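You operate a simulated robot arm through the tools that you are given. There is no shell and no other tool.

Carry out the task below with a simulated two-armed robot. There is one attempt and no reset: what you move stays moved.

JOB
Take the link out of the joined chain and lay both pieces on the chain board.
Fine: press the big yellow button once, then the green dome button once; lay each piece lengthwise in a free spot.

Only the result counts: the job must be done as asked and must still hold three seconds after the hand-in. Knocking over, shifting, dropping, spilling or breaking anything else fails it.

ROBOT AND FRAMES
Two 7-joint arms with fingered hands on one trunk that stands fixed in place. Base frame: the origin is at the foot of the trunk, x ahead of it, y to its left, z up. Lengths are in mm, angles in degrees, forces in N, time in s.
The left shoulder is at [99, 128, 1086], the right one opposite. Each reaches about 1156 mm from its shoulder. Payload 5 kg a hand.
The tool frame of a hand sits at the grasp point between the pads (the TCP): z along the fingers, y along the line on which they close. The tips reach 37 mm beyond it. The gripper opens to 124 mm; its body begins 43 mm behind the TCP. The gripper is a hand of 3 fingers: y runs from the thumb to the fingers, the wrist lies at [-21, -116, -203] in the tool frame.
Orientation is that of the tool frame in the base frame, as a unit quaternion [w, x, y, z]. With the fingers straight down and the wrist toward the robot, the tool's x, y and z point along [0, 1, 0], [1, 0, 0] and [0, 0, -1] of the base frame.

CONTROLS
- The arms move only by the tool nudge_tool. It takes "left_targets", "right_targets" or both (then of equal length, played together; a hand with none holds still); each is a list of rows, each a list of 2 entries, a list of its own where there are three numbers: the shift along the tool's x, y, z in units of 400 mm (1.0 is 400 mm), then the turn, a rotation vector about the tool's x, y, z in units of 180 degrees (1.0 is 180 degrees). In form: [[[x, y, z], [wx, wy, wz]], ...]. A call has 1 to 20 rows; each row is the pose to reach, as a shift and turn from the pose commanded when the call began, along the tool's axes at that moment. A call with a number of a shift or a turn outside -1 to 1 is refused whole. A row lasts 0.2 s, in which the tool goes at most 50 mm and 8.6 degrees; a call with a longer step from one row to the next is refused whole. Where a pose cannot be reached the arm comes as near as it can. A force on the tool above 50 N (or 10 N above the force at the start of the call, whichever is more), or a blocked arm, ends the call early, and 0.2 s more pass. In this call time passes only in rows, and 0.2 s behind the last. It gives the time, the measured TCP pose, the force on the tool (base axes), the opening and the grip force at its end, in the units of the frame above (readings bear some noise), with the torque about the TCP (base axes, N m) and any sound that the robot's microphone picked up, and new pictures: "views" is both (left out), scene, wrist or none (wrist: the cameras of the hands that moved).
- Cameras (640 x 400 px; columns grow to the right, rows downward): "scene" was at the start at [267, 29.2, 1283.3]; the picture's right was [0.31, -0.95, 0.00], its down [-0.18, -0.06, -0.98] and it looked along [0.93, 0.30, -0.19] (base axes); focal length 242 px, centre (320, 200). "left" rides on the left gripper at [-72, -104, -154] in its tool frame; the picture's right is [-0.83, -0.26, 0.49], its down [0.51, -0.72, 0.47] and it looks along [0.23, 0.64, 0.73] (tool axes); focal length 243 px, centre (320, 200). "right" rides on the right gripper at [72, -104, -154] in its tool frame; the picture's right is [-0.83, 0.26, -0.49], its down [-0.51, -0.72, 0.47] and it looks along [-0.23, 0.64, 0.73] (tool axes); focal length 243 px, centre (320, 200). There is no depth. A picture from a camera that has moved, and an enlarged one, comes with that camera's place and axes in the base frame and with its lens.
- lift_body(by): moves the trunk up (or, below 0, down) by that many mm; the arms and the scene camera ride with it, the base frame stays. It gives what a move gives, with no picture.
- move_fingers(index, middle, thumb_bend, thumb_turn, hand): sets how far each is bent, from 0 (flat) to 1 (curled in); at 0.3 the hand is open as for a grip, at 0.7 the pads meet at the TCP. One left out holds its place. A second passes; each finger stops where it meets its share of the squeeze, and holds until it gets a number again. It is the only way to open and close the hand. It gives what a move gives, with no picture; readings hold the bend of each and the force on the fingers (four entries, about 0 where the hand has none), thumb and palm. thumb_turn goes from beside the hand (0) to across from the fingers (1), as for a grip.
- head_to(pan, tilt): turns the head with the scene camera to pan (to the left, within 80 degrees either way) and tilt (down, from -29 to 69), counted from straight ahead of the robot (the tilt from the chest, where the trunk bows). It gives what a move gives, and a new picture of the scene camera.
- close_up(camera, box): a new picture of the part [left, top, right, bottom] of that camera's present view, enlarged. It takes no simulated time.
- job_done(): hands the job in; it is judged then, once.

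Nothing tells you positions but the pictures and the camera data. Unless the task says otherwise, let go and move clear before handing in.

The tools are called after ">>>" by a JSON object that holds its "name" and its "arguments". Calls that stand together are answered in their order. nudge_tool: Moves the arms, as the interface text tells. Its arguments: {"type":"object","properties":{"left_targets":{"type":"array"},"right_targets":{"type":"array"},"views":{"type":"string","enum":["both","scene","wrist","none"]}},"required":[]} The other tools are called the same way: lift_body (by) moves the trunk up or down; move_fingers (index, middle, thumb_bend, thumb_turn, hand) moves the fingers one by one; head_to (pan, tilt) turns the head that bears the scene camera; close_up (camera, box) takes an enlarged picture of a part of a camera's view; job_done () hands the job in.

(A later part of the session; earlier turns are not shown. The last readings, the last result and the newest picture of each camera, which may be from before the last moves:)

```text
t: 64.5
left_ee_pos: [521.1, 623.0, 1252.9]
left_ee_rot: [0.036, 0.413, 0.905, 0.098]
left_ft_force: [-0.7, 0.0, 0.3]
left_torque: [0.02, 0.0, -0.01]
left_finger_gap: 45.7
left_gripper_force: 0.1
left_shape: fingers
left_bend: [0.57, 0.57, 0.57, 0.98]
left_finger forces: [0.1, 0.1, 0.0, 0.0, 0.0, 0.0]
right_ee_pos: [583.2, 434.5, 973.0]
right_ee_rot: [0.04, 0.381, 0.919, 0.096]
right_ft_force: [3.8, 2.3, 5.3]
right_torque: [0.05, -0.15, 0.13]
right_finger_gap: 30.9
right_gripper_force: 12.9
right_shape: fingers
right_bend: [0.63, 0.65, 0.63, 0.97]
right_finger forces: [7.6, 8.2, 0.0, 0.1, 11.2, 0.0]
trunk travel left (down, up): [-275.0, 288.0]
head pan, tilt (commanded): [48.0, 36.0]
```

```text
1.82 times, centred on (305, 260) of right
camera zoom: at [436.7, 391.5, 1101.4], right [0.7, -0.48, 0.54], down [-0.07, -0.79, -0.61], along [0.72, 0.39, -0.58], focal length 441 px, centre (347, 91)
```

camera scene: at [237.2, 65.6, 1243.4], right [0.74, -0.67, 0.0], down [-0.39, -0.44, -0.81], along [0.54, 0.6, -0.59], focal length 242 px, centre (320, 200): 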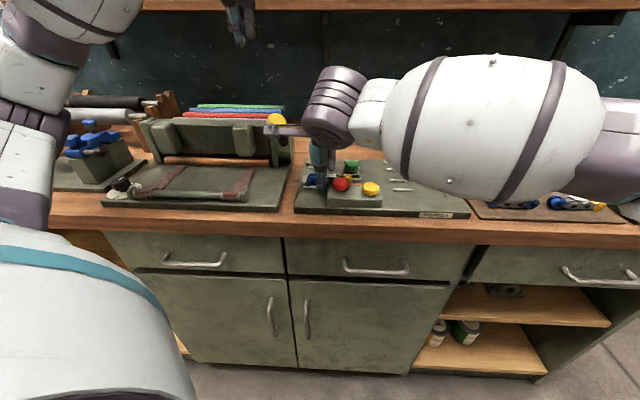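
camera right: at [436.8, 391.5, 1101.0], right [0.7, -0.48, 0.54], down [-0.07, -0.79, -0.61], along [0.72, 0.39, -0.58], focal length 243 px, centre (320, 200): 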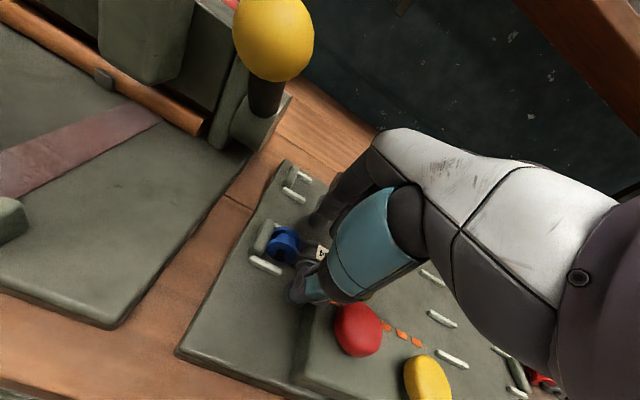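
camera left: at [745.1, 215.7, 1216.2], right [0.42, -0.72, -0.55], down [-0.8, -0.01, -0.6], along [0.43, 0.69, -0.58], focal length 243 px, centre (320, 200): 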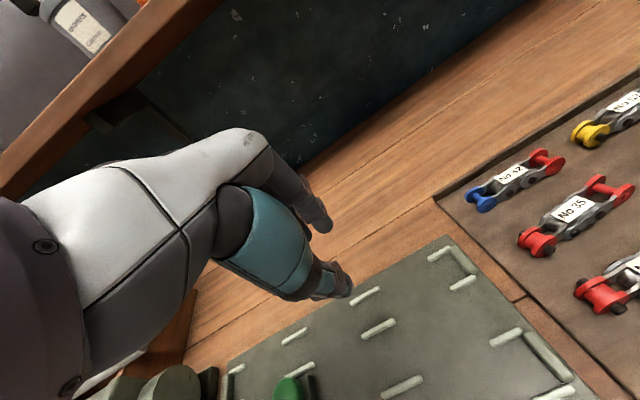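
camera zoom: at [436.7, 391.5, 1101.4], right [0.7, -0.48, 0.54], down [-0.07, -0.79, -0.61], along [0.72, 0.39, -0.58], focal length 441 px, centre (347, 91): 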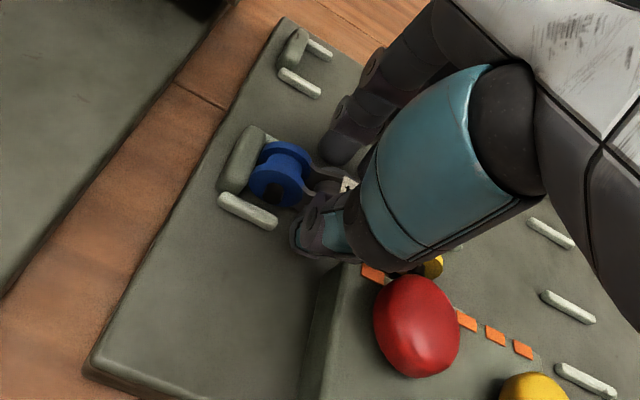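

Firm grip (about 13 N). Lifting straight up.

>>> {"name": "nudge_tool", "arguments": {"right_targets": [[[0, 0.0042, -0.0196], [0, 0, 0]], [[0, 0.0104, -0.0489], [0, 0, 0]], [[0, 0.0208, -0.0978], [0, 0, 0]], [[0, 0.0338, -0.1589], [0, 0, 0]], [[0, 0.0468, -0.2201], [0, 0, 0]]], "views": "both"}}

>>> {"name": "close_up", "arguments": {"camera": "scene", "box": [280, 100, 420, 210]}}

>>> {"name": "close_up", "arguments": {"camera": "right", "box": [180, 150, 430, 370]}}

```text
t: 65.7
left_ee_pos: [520.2, 622.5, 1253.0]
left_ee_rot: [0.037, 0.413, 0.905, 0.098]
left_ft_force: [-0.3, -0.2, 0.2]
left_torque: [-0.01, -0.03, -0.01]
left_finger_gap: 45.6
left_gripper_force: 0.1
left_shape: fingers
left_bend: [0.57, 0.57, 0.57, 0.98]
left_finger forces: [0.0, 0.0, 0.0, 0.0, 0.0, 0.0]
right_ee_pos: [581.6, 433.3, 1064.6]
right_ee_rot: [0.042, 0.381, 0.919, 0.096]
right_ft_force: [-0.1, 0.4, -2.7]
right_torque: [0.02, -0.02, 0.0]
right_finger_gap: 30.9
right_gripper_force: 10.4
right_shape: fingers
right_bend: [0.64, 0.67, 0.62, 0.96]
right_finger forces: [6.6, 4.2, 0.0, 0.0, 11.0, 0.0]
trunk travel left (down, up): [-275.0, 288.0]
head pan, tilt (commanded): [48.0, 36.0]
camera scene: at [236.4, 65.6, 1243.6], right [0.74, -0.67, 0.0], down [-0.39, -0.44, -0.81], along [0.54, 0.6, -0.59], focal length 242 px, centre (320, 200)
camera right: at [435.6, 390.4, 1192.3], right [0.69, -0.48, 0.54], down [-0.07, -0.79, -0.61], along [0.72, 0.39, -0.58], focal length 243 px, centre (320, 200)
```

scene: 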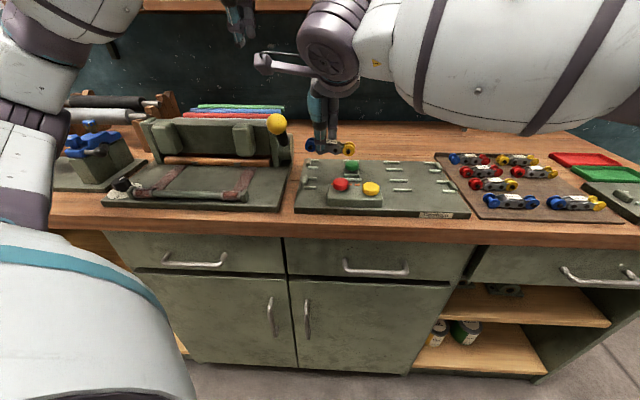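
right: 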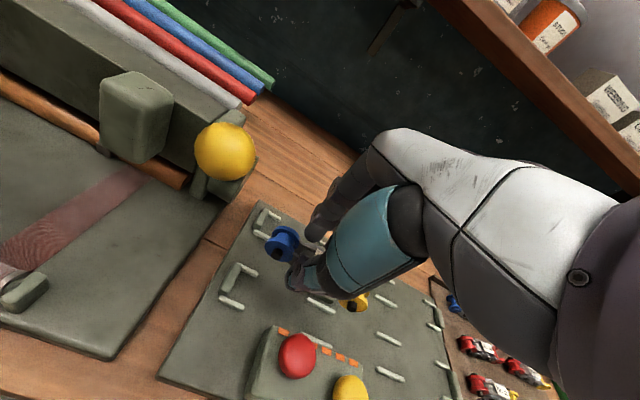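

```text
3.64 times, centred on (350, 155) of scene
camera zoom: at [236.4, 65.6, 1243.6], right [0.74, -0.67, 0.0], down [-0.39, -0.44, -0.81], along [0.54, 0.6, -0.59], focal length 881 px, centre (211, 364)
```

zoom: 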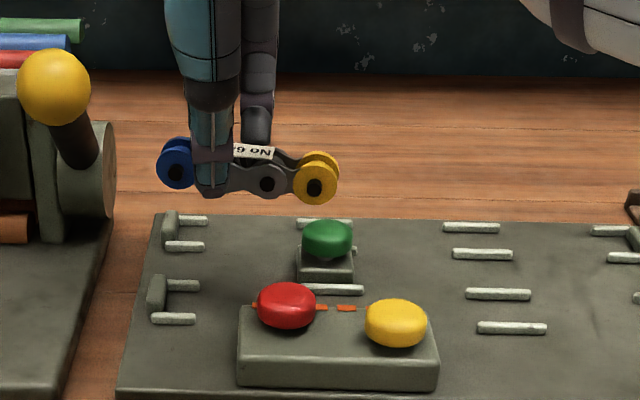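

```text
1.82 times, centred on (305, 260) of right
camera zoom: at [435.6, 390.4, 1192.3], right [0.69, -0.48, 0.54], down [-0.07, -0.79, -0.61], along [0.72, 0.39, -0.58], focal length 441 px, centre (347, 91)
```

zoom: 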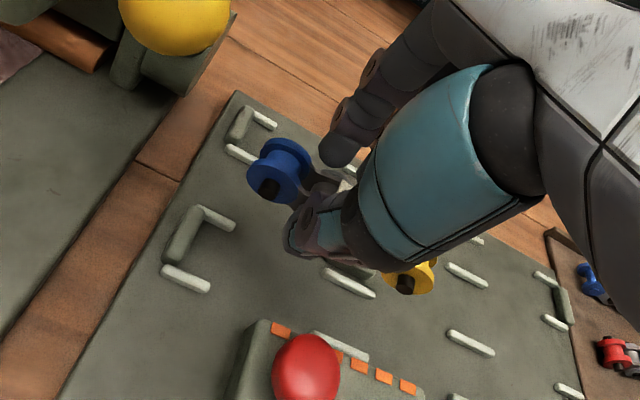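

No 64 is lifted cleanly. Now I carry it along the bench toward the right-column spot, in two stages.

>>> {"name": "nudge_tool", "arguments": {"right_targets": [[[-0.0938, 0.0056, -0.0116], [0, 0, 0]], [[-0.1875, 0.0113, -0.0231], [0, 0, 0]], [[-0.2813, 0.0169, -0.0347], [0, 0, 0]], [[-0.375, 0.0226, -0.0463], [0, 0, 0]], [[-0.4688, 0.0282, -0.0579], [0, 0, 0]], [[-0.5625, 0.0339, -0.0694], [0, 0, 0]], [[-0.6563, 0.0395, -0.081], [0, 0, 0]], [[-0.75, 0.0452, -0.0926], [0, 0, 0]]], "views": "scene"}}

>>> {"name": "head_to", "arguments": {"pan": 8, "tilt": 30}}

```text
t: 67.5
left_ee_pos: [520.5, 621.6, 1253.2]
left_ee_rot: [0.035, 0.413, 0.904, 0.099]
left_ft_force: [-0.5, 0.2, -0.3]
left_torque: [0.04, 0.01, 0.0]
left_finger_gap: 46.0
left_gripper_force: 0.1
left_shape: fingers
left_bend: [0.57, 0.57, 0.57, 0.98]
left_finger forces: [0.0, 0.0, 0.0, 0.1, 0.0, 0.1]
right_ee_pos: [802.2, 228.3, 1103.1]
right_ee_rot: [0.04, 0.38, 0.919, 0.097]
right_ft_force: [-0.5, -1.4, -1.9]
right_torque: [0.03, 0.03, 0.02]
right_finger_gap: 30.8
right_gripper_force: 10.9
right_shape: fingers
right_bend: [0.64, 0.67, 0.62, 0.96]
right_finger forces: [6.5, 4.0, 0.1, 0.0, 10.8, 0.0]
trunk travel left (down, up): [-275.0, 288.0]
head pan, tilt (commanded): [48.0, 36.0]
camera scene: at [237.8, 64.6, 1243.4], right [0.74, -0.67, 0.0], down [-0.39, -0.44, -0.81], along [0.54, 0.6, -0.59], focal length 242 px, centre (320, 200)
```

scene: 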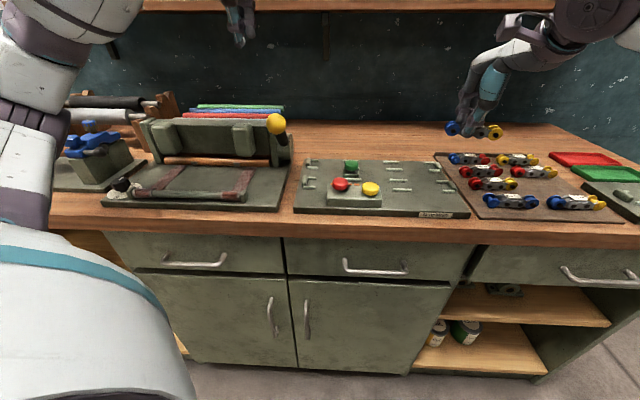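

```text
t: 68.6
left_ee_pos: [519.4, 622.5, 1252.9]
left_ee_rot: [0.035, 0.413, 0.905, 0.098]
left_ft_force: [0.2, -0.3, 0.6]
left_torque: [0.01, 0.01, 0.02]
left_finger_gap: 45.8
left_gripper_force: 0.1
left_shape: fingers
left_bend: [0.57, 0.57, 0.57, 0.98]
left_finger forces: [0.0, 0.0, 0.1, 0.1, 0.0, 0.0]
right_ee_pos: [800.8, 229.2, 1103.2]
right_ee_rot: [0.04, 0.381, 0.919, 0.096]
right_ft_force: [0.3, 0.8, -2.6]
right_torque: [0.05, 0.02, 0.0]
right_finger_gap: 30.9
right_gripper_force: 10.7
right_shape: fingers
right_bend: [0.64, 0.67, 0.62, 0.96]
right_finger forces: [6.4, 4.1, 0.0, 0.0, 10.8, 0.1]
trunk travel left (down, up): [-275.0, 288.0]
head pan, tilt (commanded): [8.0, 30.0]
camera scene: at [268.2, 13.2, 1252.7], right [0.14, -0.99, 0.0], down [-0.5, -0.07, -0.87], along [0.86, 0.12, -0.5], focal length 242 px, centre (320, 200)
```

scene: 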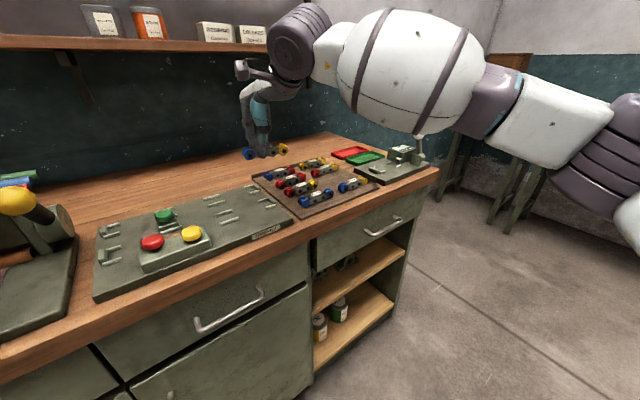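

Everything is holding. Second stage: over the free right-column spot, then down to a low hover.

>>> {"name": "nudge_tool", "arguments": {"right_targets": [[[-0.1025, 0.004, 0.0008], [0, 0, 0]], [[-0.205, 0.0079, 0.0017], [0, 0, 0]], [[-0.3075, 0.0119, 0.0025], [0, 0, 0]], [[-0.41, 0.0158, 0.0033], [0, 0, 0]], [[-0.5125, 0.0198, 0.0042], [0, 0, 0]], [[-0.615, 0.0237, 0.005], [0, 0, 0]], [[-0.615, 0.006, 0.0881], [0, 0, 0]], [[-0.615, -0.0116, 0.1713], [0, 0, 0]]], "views": "both"}}

>>> {"name": "close_up", "arguments": {"camera": "scene", "box": [230, 120, 410, 240]}}

>>> {"name": "close_up", "arguments": {"camera": "right", "box": [150, 130, 450, 370]}}

```text
t: 70.4
left_ee_pos: [520.1, 623.5, 1252.3]
left_ee_rot: [0.037, 0.413, 0.904, 0.098]
left_ft_force: [0.0, 0.3, 0.1]
left_torque: [0.01, 0.01, -0.02]
left_finger_gap: 45.6
left_gripper_force: 0.0
left_shape: fingers
left_bend: [0.57, 0.57, 0.57, 0.98]
left_finger forces: [0.0, 0.1, 0.0, 0.0, 0.1, 0.0]
right_ee_pos: [945.1, 96.0, 1104.5]
right_ee_rot: [0.04, 0.381, 0.918, 0.097]
right_ft_force: [-0.7, 0.7, -1.5]
right_torque: [-0.01, 0.02, -0.01]
right_finger_gap: 31.2
right_gripper_force: 11.3
right_shape: fingers
right_bend: [0.64, 0.67, 0.62, 0.96]
right_finger forces: [6.5, 4.2, 0.0, 0.0, 10.9, 0.0]
right hand out of reach, approached as far as the arm can: row 5, 6, 7, 8
trunk travel left (down, up): [-275.0, 288.0]
head pan, tilt (commanded): [8.0, 30.0]
camera scene: at [267.5, 13.2, 1253.0], right [0.14, -0.99, 0.0], down [-0.49, -0.07, -0.87], along [0.86, 0.12, -0.5], focal length 242 px, centre (320, 200)
camera right: at [798.6, 54.3, 1231.7], right [0.69, -0.48, 0.54], down [-0.07, -0.79, -0.61], along [0.72, 0.39, -0.58], focal length 243 px, centre (320, 200)
```

scene: 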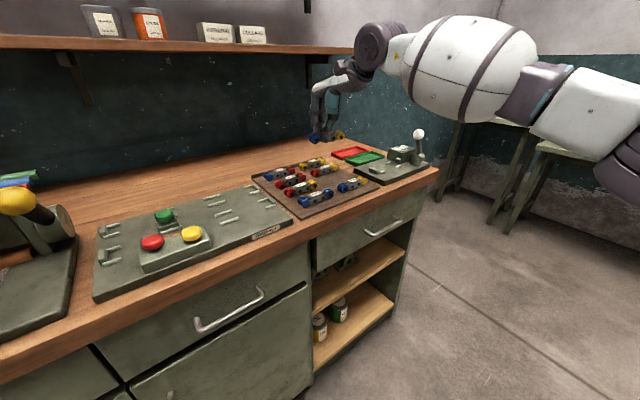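
right: 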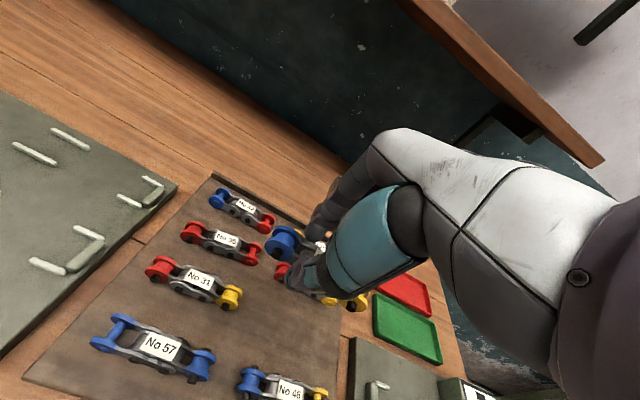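

```text
3.33 times, centred on (320, 180) of scene
camera zoom: at [267.5, 13.2, 1253.0], right [0.14, -0.99, 0.0], down [-0.49, -0.07, -0.87], along [0.86, 0.12, -0.5], focal length 808 px, centre (320, 267)
```

zoom: 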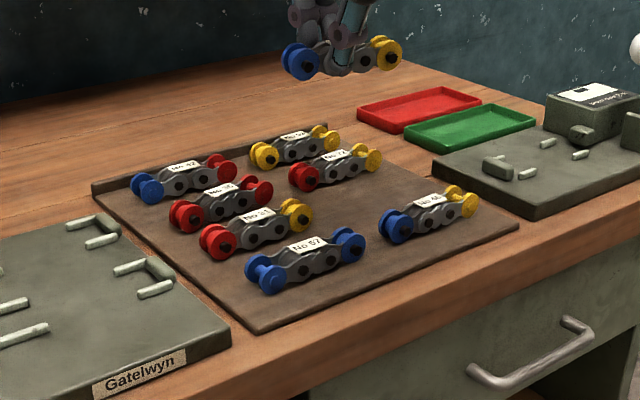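

```text
1.67 times, centred on (300, 250) of right
camera zoom: at [798.6, 54.3, 1231.7], right [0.69, -0.48, 0.54], down [-0.07, -0.79, -0.61], along [0.72, 0.39, -0.58], focal length 404 px, centre (353, 117)
```

zoom: 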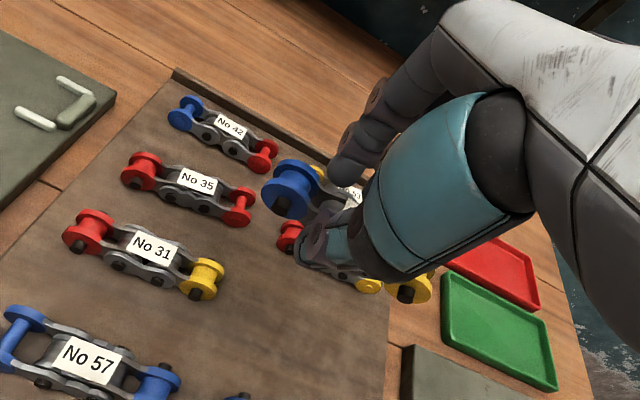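

The right arm also stops short (around s=600 here). My fit of all the limits says a lower, more forward-leaning trunk should bring the spot into reach. I'll back the right hand off and up a bit, raise the left hand, then lower the trunk by 100 mm.

>>> {"name": "nudge_tool", "arguments": {"left_targets": [[[0, 0.0208, -0.0978], [0, 0, 0]], [[0, 0.0416, -0.1956], [0, 0, 0]], [[0, 0.0416, -0.1956], [0, 0, 0]]], "right_targets": [[[0.0667, 0.0104, -0.0489], [0, 0, 0]], [[0.1333, 0.0208, -0.0978], [0, 0, 0]], [[0.2, 0.0312, -0.1467], [0, 0, 0]]], "views": "none"}}

>>> {"name": "lift_body", "arguments": {"by": -100}}

>>> {"name": "head_to", "arguments": {"pan": 8, "tilt": 25}}

```text
t: 71.2
left_ee_pos: [521.4, 623.5, 1331.9]
left_ee_rot: [0.036, 0.414, 0.904, 0.097]
left_ft_force: [0.0, -0.1, 0.3]
left_torque: [-0.06, 0.0, -0.05]
left_finger_gap: 45.8
left_gripper_force: 0.1
left_shape: fingers
left_bend: [0.57, 0.57, 0.57, 0.98]
left_finger forces: [0.0, 0.1, 0.0, 0.0, 0.1, 0.0]
right_ee_pos: [888.1, 156.6, 1163.8]
right_ee_rot: [0.041, 0.381, 0.918, 0.097]
right_ft_force: [0.4, 1.4, -1.5]
right_torque: [-0.03, 0.04, -0.01]
right_finger_gap: 30.7
right_gripper_force: 10.7
right_shape: fingers
right_bend: [0.64, 0.67, 0.62, 0.96]
right_finger forces: [6.5, 4.3, 0.0, 0.1, 10.8, 0.0]
trunk travel left (down, up): [-275.0, 288.0]
head pan, tilt (commanded): [8.0, 30.0]
```

```text
t: 72.5
left_ee_pos: [520.0, 621.5, 1234.7]
left_ee_rot: [0.037, 0.413, 0.904, 0.099]
left_ft_force: [-0.8, 0.2, 0.7]
left_torque: [-0.01, 0.0, 0.04]
left_finger_gap: 45.8
left_gripper_force: 0.0
left_shape: fingers
left_bend: [0.57, 0.57, 0.57, 0.98]
left_finger forces: [0.1, 0.0, 0.1, 0.0, 0.0, 0.0]
right_ee_pos: [887.4, 155.7, 1065.8]
right_ee_rot: [0.041, 0.381, 0.919, 0.097]
right_ft_force: [-0.4, -0.7, -1.6]
right_torque: [0.01, 0.01, -0.01]
right_finger_gap: 30.7
right_gripper_force: 10.3
right_shape: fingers
right_bend: [0.64, 0.67, 0.62, 0.96]
right_finger forces: [6.5, 4.1, 0.0, 0.1, 10.8, 0.1]
trunk travel left (down, up): [-175.0, 388.0]
head pan, tilt (commanded): [8.0, 30.0]
```

```text
t: 73.2
left_ee_pos: [521.9, 620.5, 1232.8]
left_ee_rot: [0.036, 0.414, 0.904, 0.099]
left_ft_force: [-0.2, -0.2, 0.4]
left_torque: [0.03, 0.03, 0.01]
left_finger_gap: 45.6
left_gripper_force: 0.1
left_shape: fingers
left_bend: [0.57, 0.57, 0.57, 0.98]
left_finger forces: [0.0, 0.1, 0.1, 0.0, 0.0, 0.0]
right_ee_pos: [887.5, 155.5, 1063.8]
right_ee_rot: [0.04, 0.38, 0.919, 0.097]
right_ft_force: [0.4, -0.9, -2.7]
right_torque: [0.0, 0.06, -0.02]
right_finger_gap: 30.7
right_gripper_force: 11.2
right_shape: fingers
right_bend: [0.64, 0.67, 0.62, 0.96]
right_finger forces: [6.5, 4.2, 0.1, 0.0, 10.9, 0.1]
trunk travel left (down, up): [-175.0, 388.0]
head pan, tilt (commanded): [8.0, 25.0]
camera scene: at [303.9, 13.4, 1148.8], right [0.14, -0.99, 0.0], down [-0.42, -0.06, -0.91], along [0.9, 0.13, -0.42], focal length 242 px, centre (320, 200)
```

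scene: 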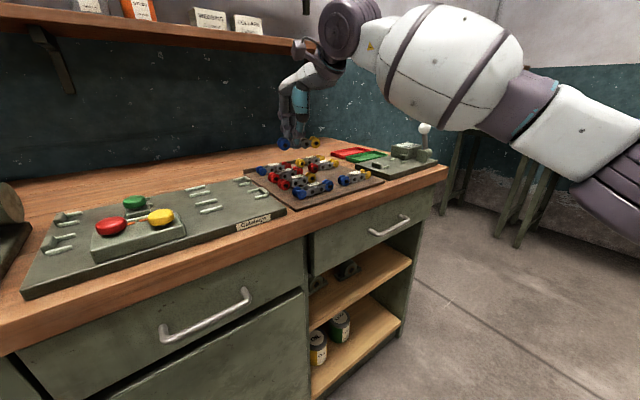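

The lowered trunk moved the shoulders forward by about 30 mm. By my fit I need slightly more, so I'll lower it another 50 mm (raising the left hand first to keep its height).

>>> {"name": "nudge_tool", "arguments": {"left_targets": [[[0, 0.0156, -0.0734], [0, 0, 0]], [[0, 0.026, -0.1223], [0, 0, 0]]], "right_targets": [[[0, 0.0104, -0.0489], [0, 0, 0]], [[0, 0.0208, -0.0978], [0, 0, 0]]], "views": "none"}}

>>> {"name": "lift_body", "arguments": {"by": -50}}

>>> {"name": "head_to", "arguments": {"pan": 8, "tilt": 25}}

```text
t: 73.8
left_ee_pos: [520.3, 620.3, 1283.9]
left_ee_rot: [0.035, 0.413, 0.905, 0.098]
left_ft_force: [0.1, 1.2, 0.4]
left_torque: [0.0, -0.03, 0.0]
left_finger_gap: 46.1
left_gripper_force: 0.0
left_shape: fingers
left_bend: [0.57, 0.57, 0.57, 0.98]
left_finger forces: [0.1, 0.0, 0.0, 0.0, 0.0, 0.0]
right_ee_pos: [886.0, 155.4, 1104.2]
right_ee_rot: [0.04, 0.38, 0.919, 0.096]
right_ft_force: [0.1, 0.6, -2.5]
right_torque: [0.0, 0.0, -0.01]
right_finger_gap: 30.8
right_gripper_force: 10.2
right_shape: fingers
right_bend: [0.64, 0.67, 0.62, 0.96]
right_finger forces: [6.4, 4.0, 0.0, 0.1, 10.8, 0.0]
trunk travel left (down, up): [-175.0, 388.0]
head pan, tilt (commanded): [8.0, 25.0]
```

```text
t: 74.7
left_ee_pos: [519.4, 620.7, 1233.8]
left_ee_rot: [0.036, 0.413, 0.905, 0.098]
left_ft_force: [-0.9, 0.0, -0.6]
left_torque: [-0.01, 0.02, -0.02]
left_finger_gap: 45.7
left_gripper_force: 0.1
left_shape: fingers
left_bend: [0.57, 0.57, 0.57, 0.98]
left_finger forces: [0.1, 0.1, 0.0, 0.1, 0.1, 0.0]
right_ee_pos: [886.0, 155.3, 1056.0]
right_ee_rot: [0.041, 0.381, 0.919, 0.097]
right_ft_force: [-0.3, -0.2, -1.2]
right_torque: [0.03, 0.01, -0.01]
right_finger_gap: 31.1
right_gripper_force: 10.6
right_shape: fingers
right_bend: [0.64, 0.67, 0.62, 0.96]
right_finger forces: [6.5, 4.1, 0.0, 0.1, 10.8, 0.0]
trunk travel left (down, up): [-125.0, 438.0]
head pan, tilt (commanded): [8.0, 25.0]
```

```text
t: 75.3
left_ee_pos: [522.1, 620.8, 1233.6]
left_ee_rot: [0.036, 0.413, 0.905, 0.098]
left_ft_force: [-0.6, 0.5, -0.3]
left_torque: [0.01, 0.0, 0.01]
left_finger_gap: 45.7
left_gripper_force: 0.1
left_shape: fingers
left_bend: [0.57, 0.57, 0.57, 0.98]
left_finger forces: [0.1, 0.1, 0.0, 0.1, 0.0, 0.0]
right_ee_pos: [886.7, 155.9, 1054.2]
right_ee_rot: [0.04, 0.381, 0.919, 0.096]
right_ft_force: [-0.2, 0.2, -2.2]
right_torque: [0.02, -0.01, -0.02]
right_finger_gap: 30.7
right_gripper_force: 10.6
right_shape: fingers
right_bend: [0.64, 0.67, 0.62, 0.96]
right_finger forces: [6.5, 4.1, 0.0, 0.0, 10.8, 0.0]
trunk travel left (down, up): [-125.0, 438.0]
head pan, tilt (commanded): [8.0, 25.0]
camera scene: at [323.8, 13.3, 1088.6], right [0.14, -0.99, 0.0], down [-0.42, -0.06, -0.91], along [0.9, 0.13, -0.42], focal length 242 px, centre (320, 200)
```

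scene: 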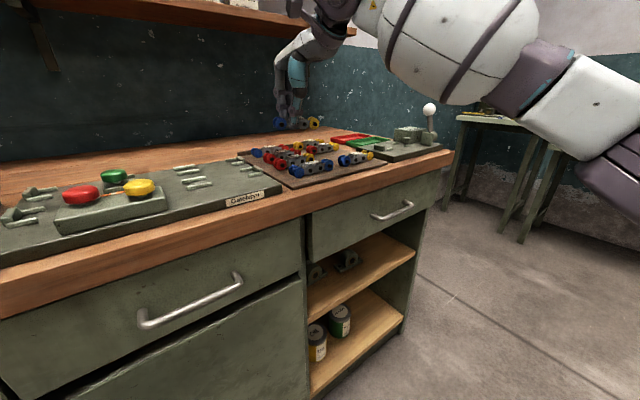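

Now try the move to the spot again, first sideways, then down to a low hover.

>>> {"name": "nudge_tool", "arguments": {"right_targets": [[[-0.0838, 0.0008, 0.0002], [0, 0, 0]], [[-0.1675, 0.0016, 0.0004], [0, 0, 0]], [[-0.2513, 0.0024, 0.0005], [0, 0, 0]], [[-0.335, 0.0032, 0.0007], [0, 0, 0]], [[-0.335, -0.0176, 0.0985], [0, 0, 0]]], "views": "both"}}

>>> {"name": "close_up", "arguments": {"camera": "scene", "box": [230, 100, 410, 200]}}

>>> {"name": "close_up", "arguments": {"camera": "right", "box": [150, 130, 450, 370]}}

```text
t: 76.5
left_ee_pos: [522.6, 622.6, 1233.2]
left_ee_rot: [0.035, 0.414, 0.905, 0.098]
left_ft_force: [-0.5, 0.2, 0.0]
left_torque: [0.0, 0.0, 0.03]
left_finger_gap: 45.4
left_gripper_force: 0.1
left_shape: fingers
left_bend: [0.57, 0.57, 0.57, 0.98]
left_finger forces: [0.0, 0.1, 0.0, 0.0, 0.0, 0.0]
right_ee_pos: [958.1, 86.0, 1045.4]
right_ee_rot: [0.04, 0.38, 0.919, 0.097]
right_ft_force: [0.6, 0.9, -1.7]
right_torque: [0.02, 0.02, -0.02]
right_finger_gap: 30.7
right_gripper_force: 10.6
right_shape: fingers
right_bend: [0.64, 0.67, 0.62, 0.96]
right_finger forces: [6.5, 4.1, 0.1, 0.0, 10.9, 0.0]
right hand out of reach, approached as far as the arm can: row 3, 4, 5
trunk travel left (down, up): [-125.0, 438.0]
head pan, tilt (commanded): [8.0, 25.0]
camera scene: at [324.2, 13.3, 1088.4], right [0.14, -0.99, 0.0], down [-0.42, -0.06, -0.91], along [0.9, 0.13, -0.42], focal length 242 px, centre (320, 200)
camera right: at [812.0, 43.2, 1173.2], right [0.7, -0.48, 0.54], down [-0.07, -0.79, -0.61], along [0.71, 0.39, -0.58], focal length 243 px, centre (320, 200)
```

scene: 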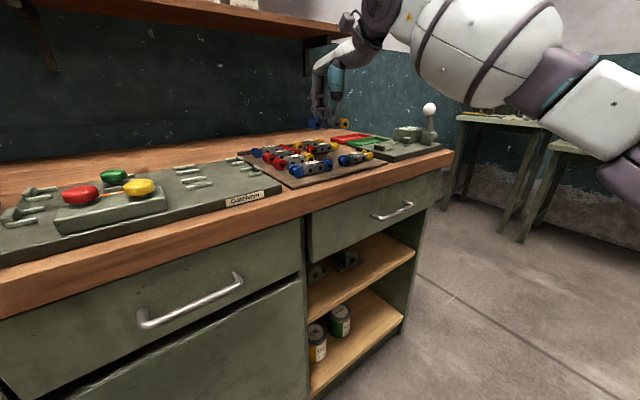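
right: 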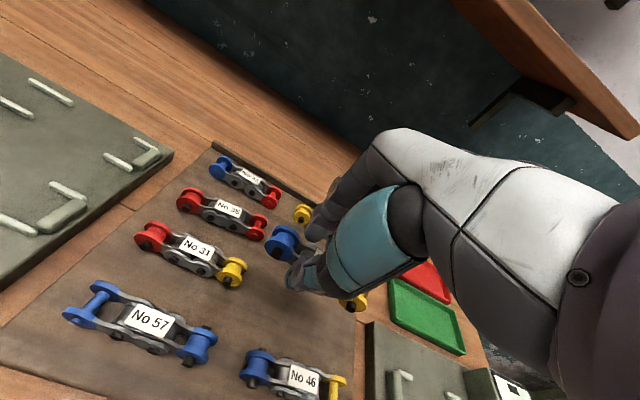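

```text
3.56 times, centred on (320, 150) of scene
camera zoom: at [324.2, 13.3, 1088.4], right [0.14, -0.99, 0.0], down [-0.42, -0.06, -0.91], along [0.9, 0.13, -0.42], focal length 862 px, centre (320, 378)
```

zoom: 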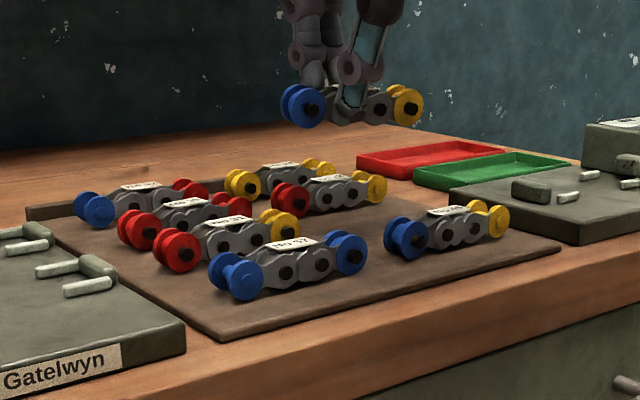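

```text
1.67 times, centred on (300, 250) of right
camera zoom: at [812.0, 43.2, 1173.2], right [0.7, -0.48, 0.54], down [-0.07, -0.79, -0.61], along [0.71, 0.39, -0.58], focal length 404 px, centre (353, 117)
```

zoom: 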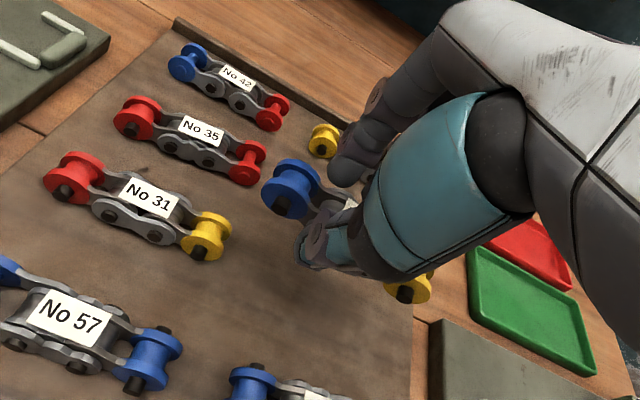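

It reached s≈617; tilting the hand another 8° should give the rest. I'll tilt, then edge right and down to a hover at about z 1015.

>>> {"name": "nudge_tool", "arguments": {"right_targets": [[[0, -0.0135, -0.0029], [-0.0222, 0, 0]], [[0, -0.0135, -0.0029], [-0.0444, 0, 0]], [[-0.0429, -0.0212, 0.0338], [-0.0444, 0, 0]], [[-0.0858, -0.029, 0.0705], [-0.0444, 0, 0]]], "views": "both"}}

>>> {"name": "close_up", "arguments": {"camera": "scene", "box": [230, 100, 410, 200]}}

>>> {"name": "close_up", "arguments": {"camera": "right", "box": [150, 130, 450, 370]}}

```text
t: 77.5
left_ee_pos: [518.8, 621.4, 1235.2]
left_ee_rot: [0.037, 0.414, 0.904, 0.099]
left_ft_force: [-1.4, -0.7, 0.9]
left_torque: [0.03, -0.04, -0.02]
left_finger_gap: 45.6
left_gripper_force: 0.1
left_shape: fingers
left_bend: [0.57, 0.57, 0.57, 0.98]
left_finger forces: [0.0, 0.0, 0.0, 0.1, 0.0, 0.0]
right_ee_pos: [976.6, 59.7, 1017.9]
right_ee_rot: [0.068, 0.376, 0.91, 0.161]
right_ft_force: [-1.0, 1.5, -2.5]
right_torque: [-0.04, -0.03, -0.06]
right_finger_gap: 30.9
right_gripper_force: 10.6
right_shape: fingers
right_bend: [0.65, 0.67, 0.62, 0.96]
right_finger forces: [6.4, 4.0, 0.1, 0.1, 10.9, 0.0]
trunk travel left (down, up): [-125.0, 438.0]
head pan, tilt (commanded): [8.0, 25.0]
camera scene: at [321.6, 13.5, 1089.5], right [0.14, -0.99, 0.0], down [-0.42, -0.06, -0.91], along [0.9, 0.13, -0.42], focal length 242 px, centre (320, 200)
camera right: at [818.5, 5.4, 1126.1], right [0.64, -0.53, 0.55], down [0.0, -0.72, -0.69], along [0.77, 0.44, -0.47], focal length 243 px, centre (320, 200)
```

scene: 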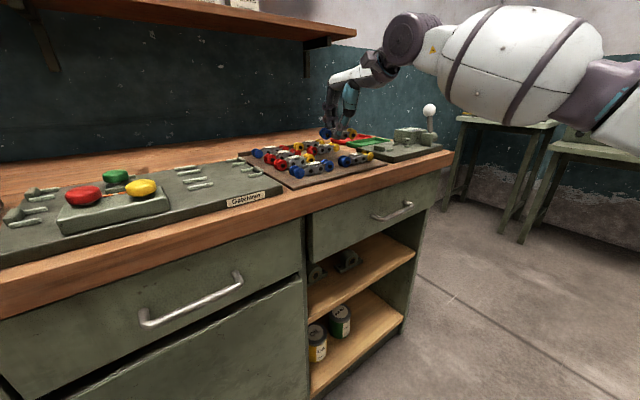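
right: 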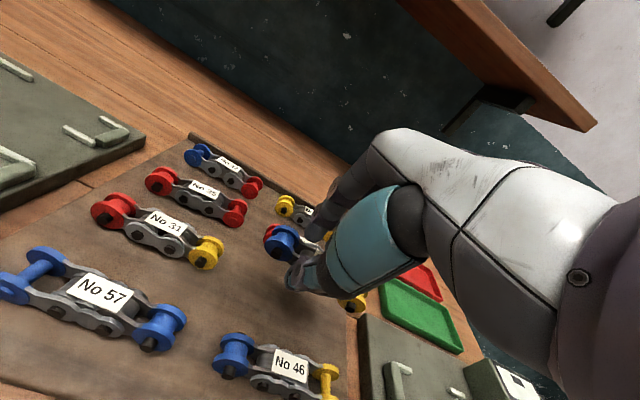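

```text
3.56 times, centred on (320, 150) of scene
camera zoom: at [321.6, 13.5, 1089.5], right [0.14, -0.99, 0.0], down [-0.42, -0.06, -0.91], along [0.9, 0.13, -0.42], focal length 862 px, centre (320, 378)
```

zoom: 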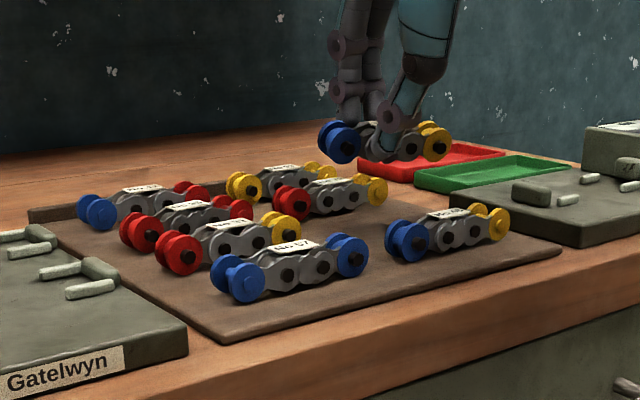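

```text
1.67 times, centred on (300, 250) of right
camera zoom: at [818.5, 5.4, 1126.1], right [0.64, -0.53, 0.55], down [0.0, -0.72, -0.69], along [0.77, 0.44, -0.47], focal length 404 px, centre (353, 117)
```

zoom: 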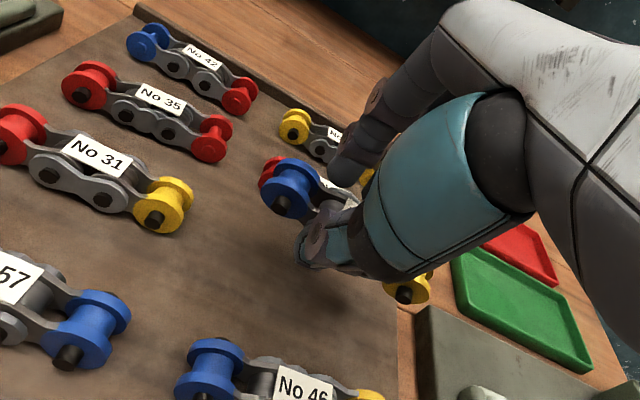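

It's over the spot: piece centre about s=662, d=746, midway between No 72 and No 46 and 28 mm clear of No 31. Lowering to just above the board.

>>> {"name": "nudge_tool", "arguments": {"right_targets": [[[0, -0.0128, 0.0352], [0, 0, 0]], [[0, -0.0257, 0.0705], [0, 0, 0]], [[0, -0.0368, 0.101], [0, 0, 0]]], "views": "both"}}

>>> {"name": "close_up", "arguments": {"camera": "scene", "box": [260, 110, 410, 195]}}

>>> {"name": "close_up", "arguments": {"camera": "right", "box": [150, 130, 450, 370]}}

```text
t: 78.3
left_ee_pos: [522.2, 620.2, 1233.3]
left_ee_rot: [0.035, 0.413, 0.905, 0.098]
left_ft_force: [0.0, 0.5, 0.7]
left_torque: [0.02, 0.04, 0.05]
left_finger_gap: 45.6
left_gripper_force: 0.0
left_shape: fingers
left_bend: [0.57, 0.57, 0.57, 0.98]
left_finger forces: [0.0, 0.0, 0.0, 0.1, 0.0, 0.0]
right_ee_pos: [979.4, 59.4, 971.9]
right_ee_rot: [0.064, 0.376, 0.911, 0.16]
right_ft_force: [1.0, -0.2, -2.2]
right_torque: [0.0, 0.01, 0.05]
right_finger_gap: 30.8
right_gripper_force: 10.6
right_shape: fingers
right_bend: [0.65, 0.67, 0.62, 0.96]
right_finger forces: [6.5, 3.9, 0.0, 0.0, 10.8, 0.1]
trunk travel left (down, up): [-125.0, 438.0]
head pan, tilt (commanded): [8.0, 25.0]
camera scene: at [325.2, 13.1, 1088.0], right [0.14, -0.99, 0.0], down [-0.42, -0.06, -0.91], along [0.9, 0.13, -0.42], focal length 242 px, centre (320, 200)
camera right: at [822.1, 4.4, 1079.7], right [0.64, -0.53, 0.55], down [-0.01, -0.72, -0.69], along [0.77, 0.44, -0.47], focal length 243 px, centre (320, 200)
```

scene: 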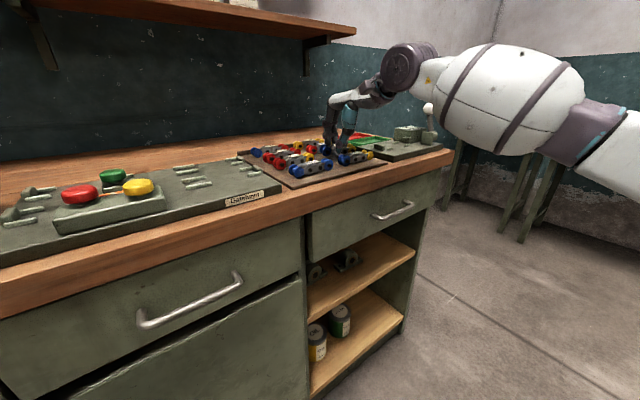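
right: 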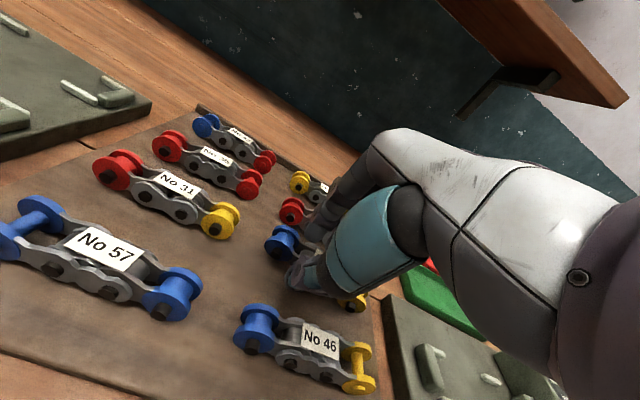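

```text
4.27 times, centred on (335, 152) of scene
camera zoom: at [325.2, 13.1, 1088.0], right [0.14, -0.99, 0.0], down [-0.42, -0.06, -0.91], along [0.9, 0.13, -0.42], focal length 1034 px, centre (256, 403)
```

zoom: 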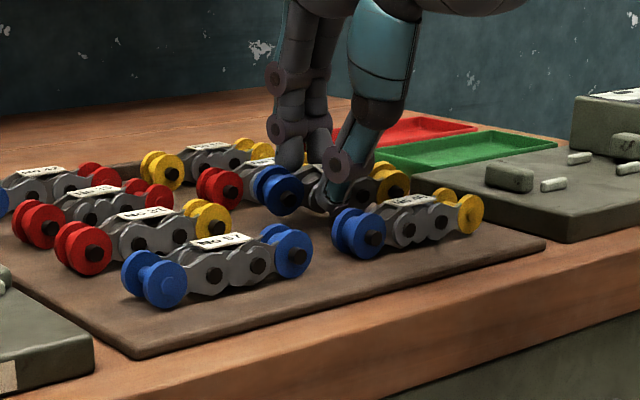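

```text
1.67 times, centred on (300, 250) of right
camera zoom: at [822.1, 4.4, 1079.7], right [0.64, -0.53, 0.55], down [-0.01, -0.72, -0.69], along [0.77, 0.44, -0.47], focal length 404 px, centre (353, 117)
```

zoom: 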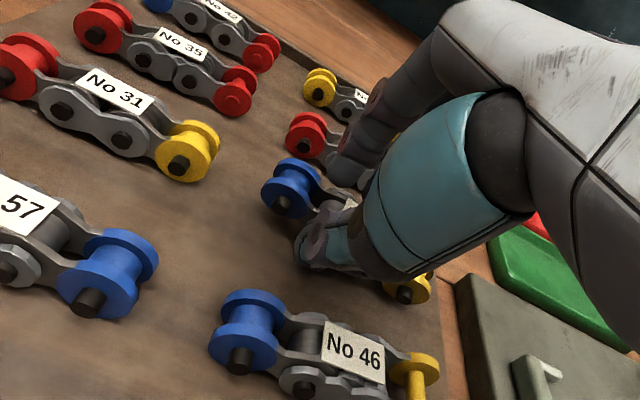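

Good clearance all round. Lowering in small steps to contact.

>>> {"name": "nudge_tool", "arguments": {"right_targets": [[[0, -0.0017, 0.0047], [0, 0, 0]], [[0, -0.0034, 0.0094], [0, 0, 0]]], "views": "none"}}

```text
t: 78.9
left_ee_pos: [520.9, 620.4, 1233.0]
left_ee_rot: [0.036, 0.413, 0.905, 0.098]
left_ft_force: [0.1, -0.1, 0.6]
left_torque: [0.01, -0.01, -0.03]
left_finger_gap: 45.9
left_gripper_force: 0.1
left_shape: fingers
left_bend: [0.57, 0.57, 0.57, 0.98]
left_finger forces: [0.1, 0.0, 0.1, 0.0, 0.0, 0.0]
right_ee_pos: [979.7, 60.0, 968.7]
right_ee_rot: [0.067, 0.377, 0.91, 0.161]
right_ft_force: [-0.4, -0.4, -1.3]
right_torque: [0.03, 0.0, -0.04]
right_finger_gap: 30.7
right_gripper_force: 10.8
right_shape: fingers
right_bend: [0.65, 0.67, 0.62, 0.96]
right_finger forces: [6.5, 4.0, 0.0, 0.0, 10.9, 0.1]
trunk travel left (down, up): [-125.0, 438.0]
head pan, tilt (commanded): [8.0, 25.0]
```

>>> {"name": "nudge_tool", "arguments": {"right_targets": [[[0, -0.0017, 0.0047], [0, 0, 0]], [[0, -0.0034, 0.0094], [0, 0, 0]]], "views": "none"}}

```text
t: 79.5
left_ee_pos: [522.6, 622.6, 1233.4]
left_ee_rot: [0.036, 0.412, 0.905, 0.099]
left_ft_force: [-0.1, -0.2, 0.7]
left_torque: [0.01, -0.03, 0.01]
left_finger_gap: 45.7
left_gripper_force: 0.1
left_shape: fingers
left_bend: [0.57, 0.57, 0.57, 0.98]
left_finger forces: [0.0, 0.1, 0.1, 0.0, 0.0, 0.0]
right_ee_pos: [978.9, 59.0, 965.3]
right_ee_rot: [0.067, 0.378, 0.91, 0.159]
right_ft_force: [-0.1, 0.5, -0.3]
right_torque: [-0.05, -0.02, 0.04]
right_finger_gap: 30.6
right_gripper_force: 11.1
right_shape: fingers
right_bend: [0.64, 0.67, 0.62, 0.96]
right_finger forces: [6.3, 5.0, 0.1, 0.0, 11.0, 0.1]
trunk travel left (down, up): [-125.0, 438.0]
head pan, tilt (commanded): [8.0, 25.0]
```

Contact is starting. A couple more millimetres to seat it.

>>> {"name": "nudge_tool", "arguments": {"right_targets": [[[0, -0.0017, 0.0047], [0, 0, 0]], [[0, -0.003, 0.0082], [0, 0, 0]]], "views": "none"}}

>>> {"name": "close_up", "arguments": {"camera": "scene", "box": [280, 120, 400, 190]}}

>>> {"name": "close_up", "arguments": {"camera": "right", "box": [150, 130, 450, 370]}}

```text
t: 80.1
left_ee_pos: [520.7, 621.5, 1234.5]
left_ee_rot: [0.037, 0.413, 0.905, 0.098]
left_ft_force: [0.0, 1.2, 0.0]
left_torque: [0.02, 0.0, 0.0]
left_finger_gap: 45.9
left_gripper_force: 0.0
left_shape: fingers
left_bend: [0.57, 0.57, 0.57, 0.98]
left_finger forces: [0.1, 0.1, 0.0, 0.0, 0.1, 0.0]
right_ee_pos: [978.3, 60.3, 964.1]
right_ee_rot: [0.067, 0.377, 0.909, 0.162]
right_ft_force: [2.8, 0.0, 5.6]
right_torque: [-0.04, -0.08, 0.0]
right_finger_gap: 30.6
right_gripper_force: 12.9
right_shape: fingers
right_bend: [0.64, 0.67, 0.63, 0.96]
right_finger forces: [8.0, 6.5, 0.0, 0.0, 11.0, 0.1]
trunk travel left (down, up): [-125.0, 438.0]
head pan, tilt (commanded): [8.0, 25.0]
```

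```text
5.33 times, centred on (340, 155) of scene
camera zoom: at [323.2, 13.4, 1088.8], right [0.14, -0.99, 0.0], down [-0.42, -0.06, -0.91], along [0.9, 0.13, -0.42], focal length 1293 px, centre (213, 440)
```

zoom: 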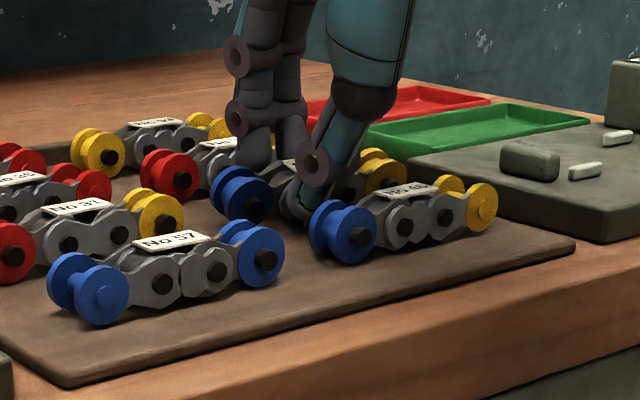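

```text
1.67 times, centred on (300, 250) of right
camera zoom: at [820.3, 4.9, 1070.9], right [0.64, -0.53, 0.55], down [-0.01, -0.72, -0.69], along [0.77, 0.44, -0.47], focal length 404 px, centre (353, 117)
```

zoom: 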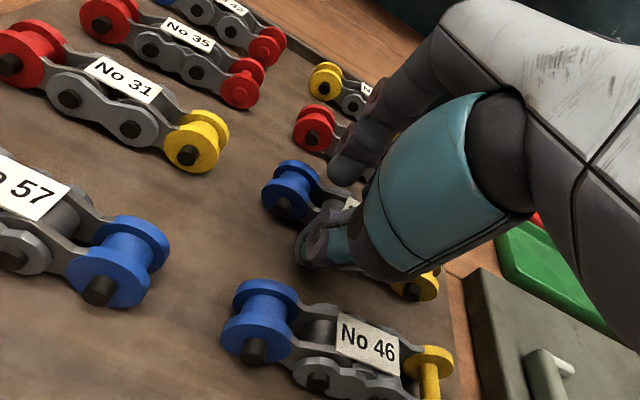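

Seated with about 6 N. Releasing gently, the thumb only slightly since No 46 is close.

>>> {"name": "move_fingers", "arguments": {"hand": "right", "index": 0.59, "middle": 0.59, "thumb_bend": 0.6}}

>>> {"name": "close_up", "arguments": {"camera": "scene", "box": [280, 120, 400, 190]}}

>>> {"name": "close_up", "arguments": {"camera": "right", "box": [150, 130, 450, 370]}}

```text
t: 81.1
left_ee_pos: [521.8, 620.8, 1234.0]
left_ee_rot: [0.036, 0.414, 0.904, 0.098]
left_ft_force: [0.2, 0.2, 0.3]
left_torque: [0.0, -0.02, -0.01]
left_finger_gap: 45.7
left_gripper_force: 0.1
left_shape: fingers
left_bend: [0.57, 0.57, 0.57, 0.98]
left_finger forces: [0.1, 0.0, 0.0, 0.0, 0.0, 0.0]
right_ee_pos: [978.5, 59.8, 961.9]
right_ee_rot: [0.066, 0.377, 0.91, 0.159]
right_ft_force: [0.6, 1.3, -0.8]
right_torque: [0.05, 0.0, -0.05]
right_finger_gap: 38.4
right_gripper_force: 0.1
right_shape: fingers
right_bend: [0.59, 0.59, 0.6, 0.97]
right_finger forces: [0.0, 0.0, 0.0, 0.0, 0.1, 0.1]
trunk travel left (down, up): [-125.0, 438.0]
head pan, tilt (commanded): [8.0, 25.0]
```

```text
5.33 times, centred on (340, 155) of scene
camera zoom: at [323.7, 13.3, 1088.6], right [0.14, -0.99, 0.0], down [-0.42, -0.06, -0.91], along [0.9, 0.13, -0.42], focal length 1293 px, centre (213, 440)
```

zoom: 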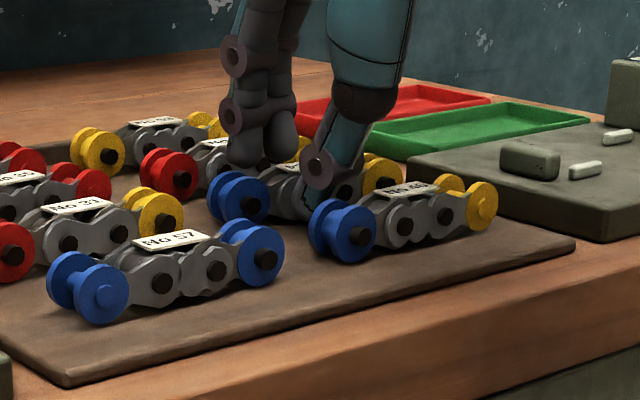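

```text
1.67 times, centred on (300, 250) of right
camera zoom: at [820.9, 5.0, 1069.6], right [0.64, -0.53, 0.55], down [-0.01, -0.72, -0.69], along [0.77, 0.44, -0.47], focal length 404 px, centre (353, 117)
```

zoom: 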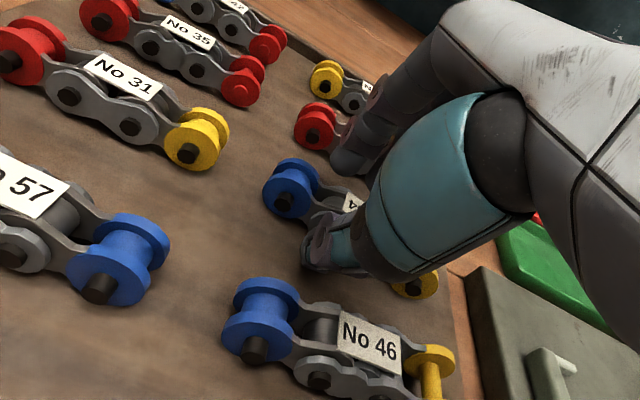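

No 64 is down and released. Retract straight up, then back off to the left and up, and check.

>>> {"name": "nudge_tool", "arguments": {"right_targets": [[[0, 0.0085, -0.0235], [0, 0, 0]], [[0, 0.0214, -0.0587], [0, 0, 0]], [[0, 0.0385, -0.1057], [0, 0, 0]]], "views": "both"}}

>>> {"name": "close_up", "arguments": {"camera": "scene", "box": [260, 100, 410, 200]}}

>>> {"name": "close_up", "arguments": {"camera": "right", "box": [150, 130, 450, 370]}}

```text
t: 81.9
left_ee_pos: [519.3, 621.9, 1234.4]
left_ee_rot: [0.036, 0.414, 0.904, 0.1]
left_ft_force: [-0.5, -0.3, 0.3]
left_torque: [-0.01, -0.01, -0.04]
left_finger_gap: 45.8
left_gripper_force: 0.1
left_shape: fingers
left_bend: [0.57, 0.57, 0.57, 0.98]
left_finger forces: [0.0, 0.0, 0.0, 0.0, 0.0, 0.1]
right_ee_pos: [977.0, 60.9, 1008.1]
right_ee_rot: [0.068, 0.377, 0.91, 0.161]
right_ft_force: [-0.2, 0.0, 0.0]
right_torque: [-0.01, -0.02, -0.02]
right_finger_gap: 38.4
right_gripper_force: 0.1
right_shape: fingers
right_bend: [0.59, 0.59, 0.6, 0.97]
right_finger forces: [0.0, 0.0, 0.0, 0.1, 0.1, 0.1]
trunk travel left (down, up): [-125.0, 438.0]
head pan, tilt (commanded): [8.0, 25.0]
camera scene: at [322.4, 13.6, 1089.1], right [0.14, -0.99, 0.0], down [-0.42, -0.06, -0.91], along [0.9, 0.13, -0.42], focal length 242 px, centre (320, 200)
camera right: at [819.3, 6.1, 1115.6], right [0.64, -0.53, 0.55], down [-0.01, -0.72, -0.69], along [0.77, 0.44, -0.47], focal length 243 px, centre (320, 200)
```

scene: 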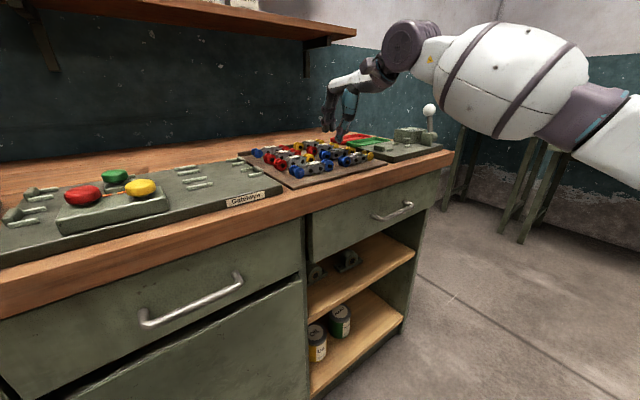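
right: 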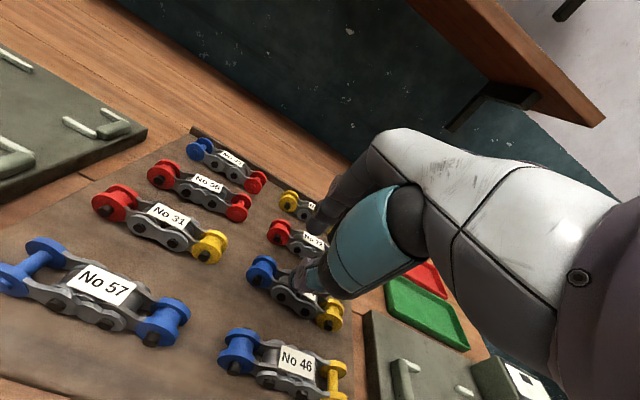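

```text
4.00 times, centred on (335, 150) of scene
camera zoom: at [322.4, 13.6, 1089.1], right [0.14, -0.99, 0.0], down [-0.42, -0.06, -0.91], along [0.9, 0.13, -0.42], focal length 970 px, centre (260, 400)
```

zoom: 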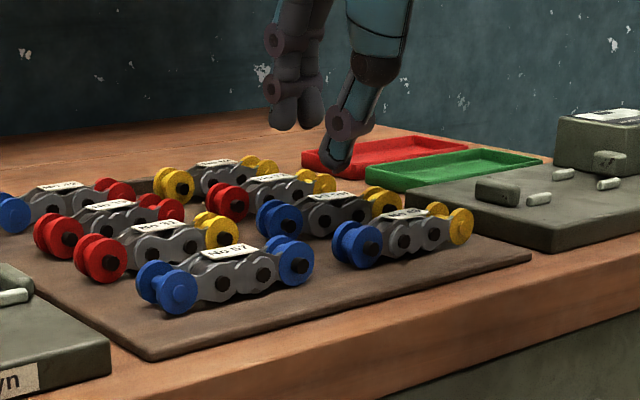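

```text
1.67 times, centred on (300, 250) of right
camera zoom: at [819.3, 6.1, 1115.6], right [0.64, -0.53, 0.55], down [-0.01, -0.72, -0.69], along [0.77, 0.44, -0.47], focal length 404 px, centre (353, 117)
```

zoom: 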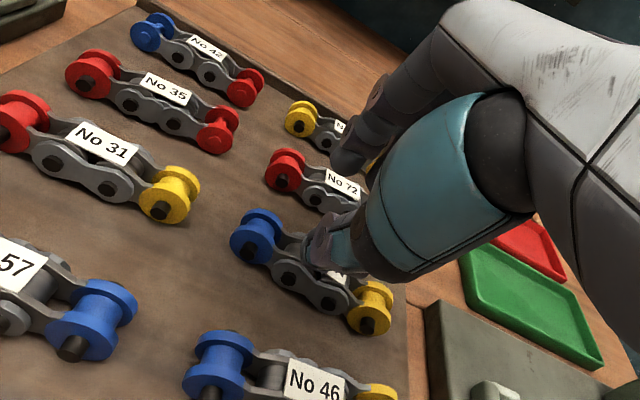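

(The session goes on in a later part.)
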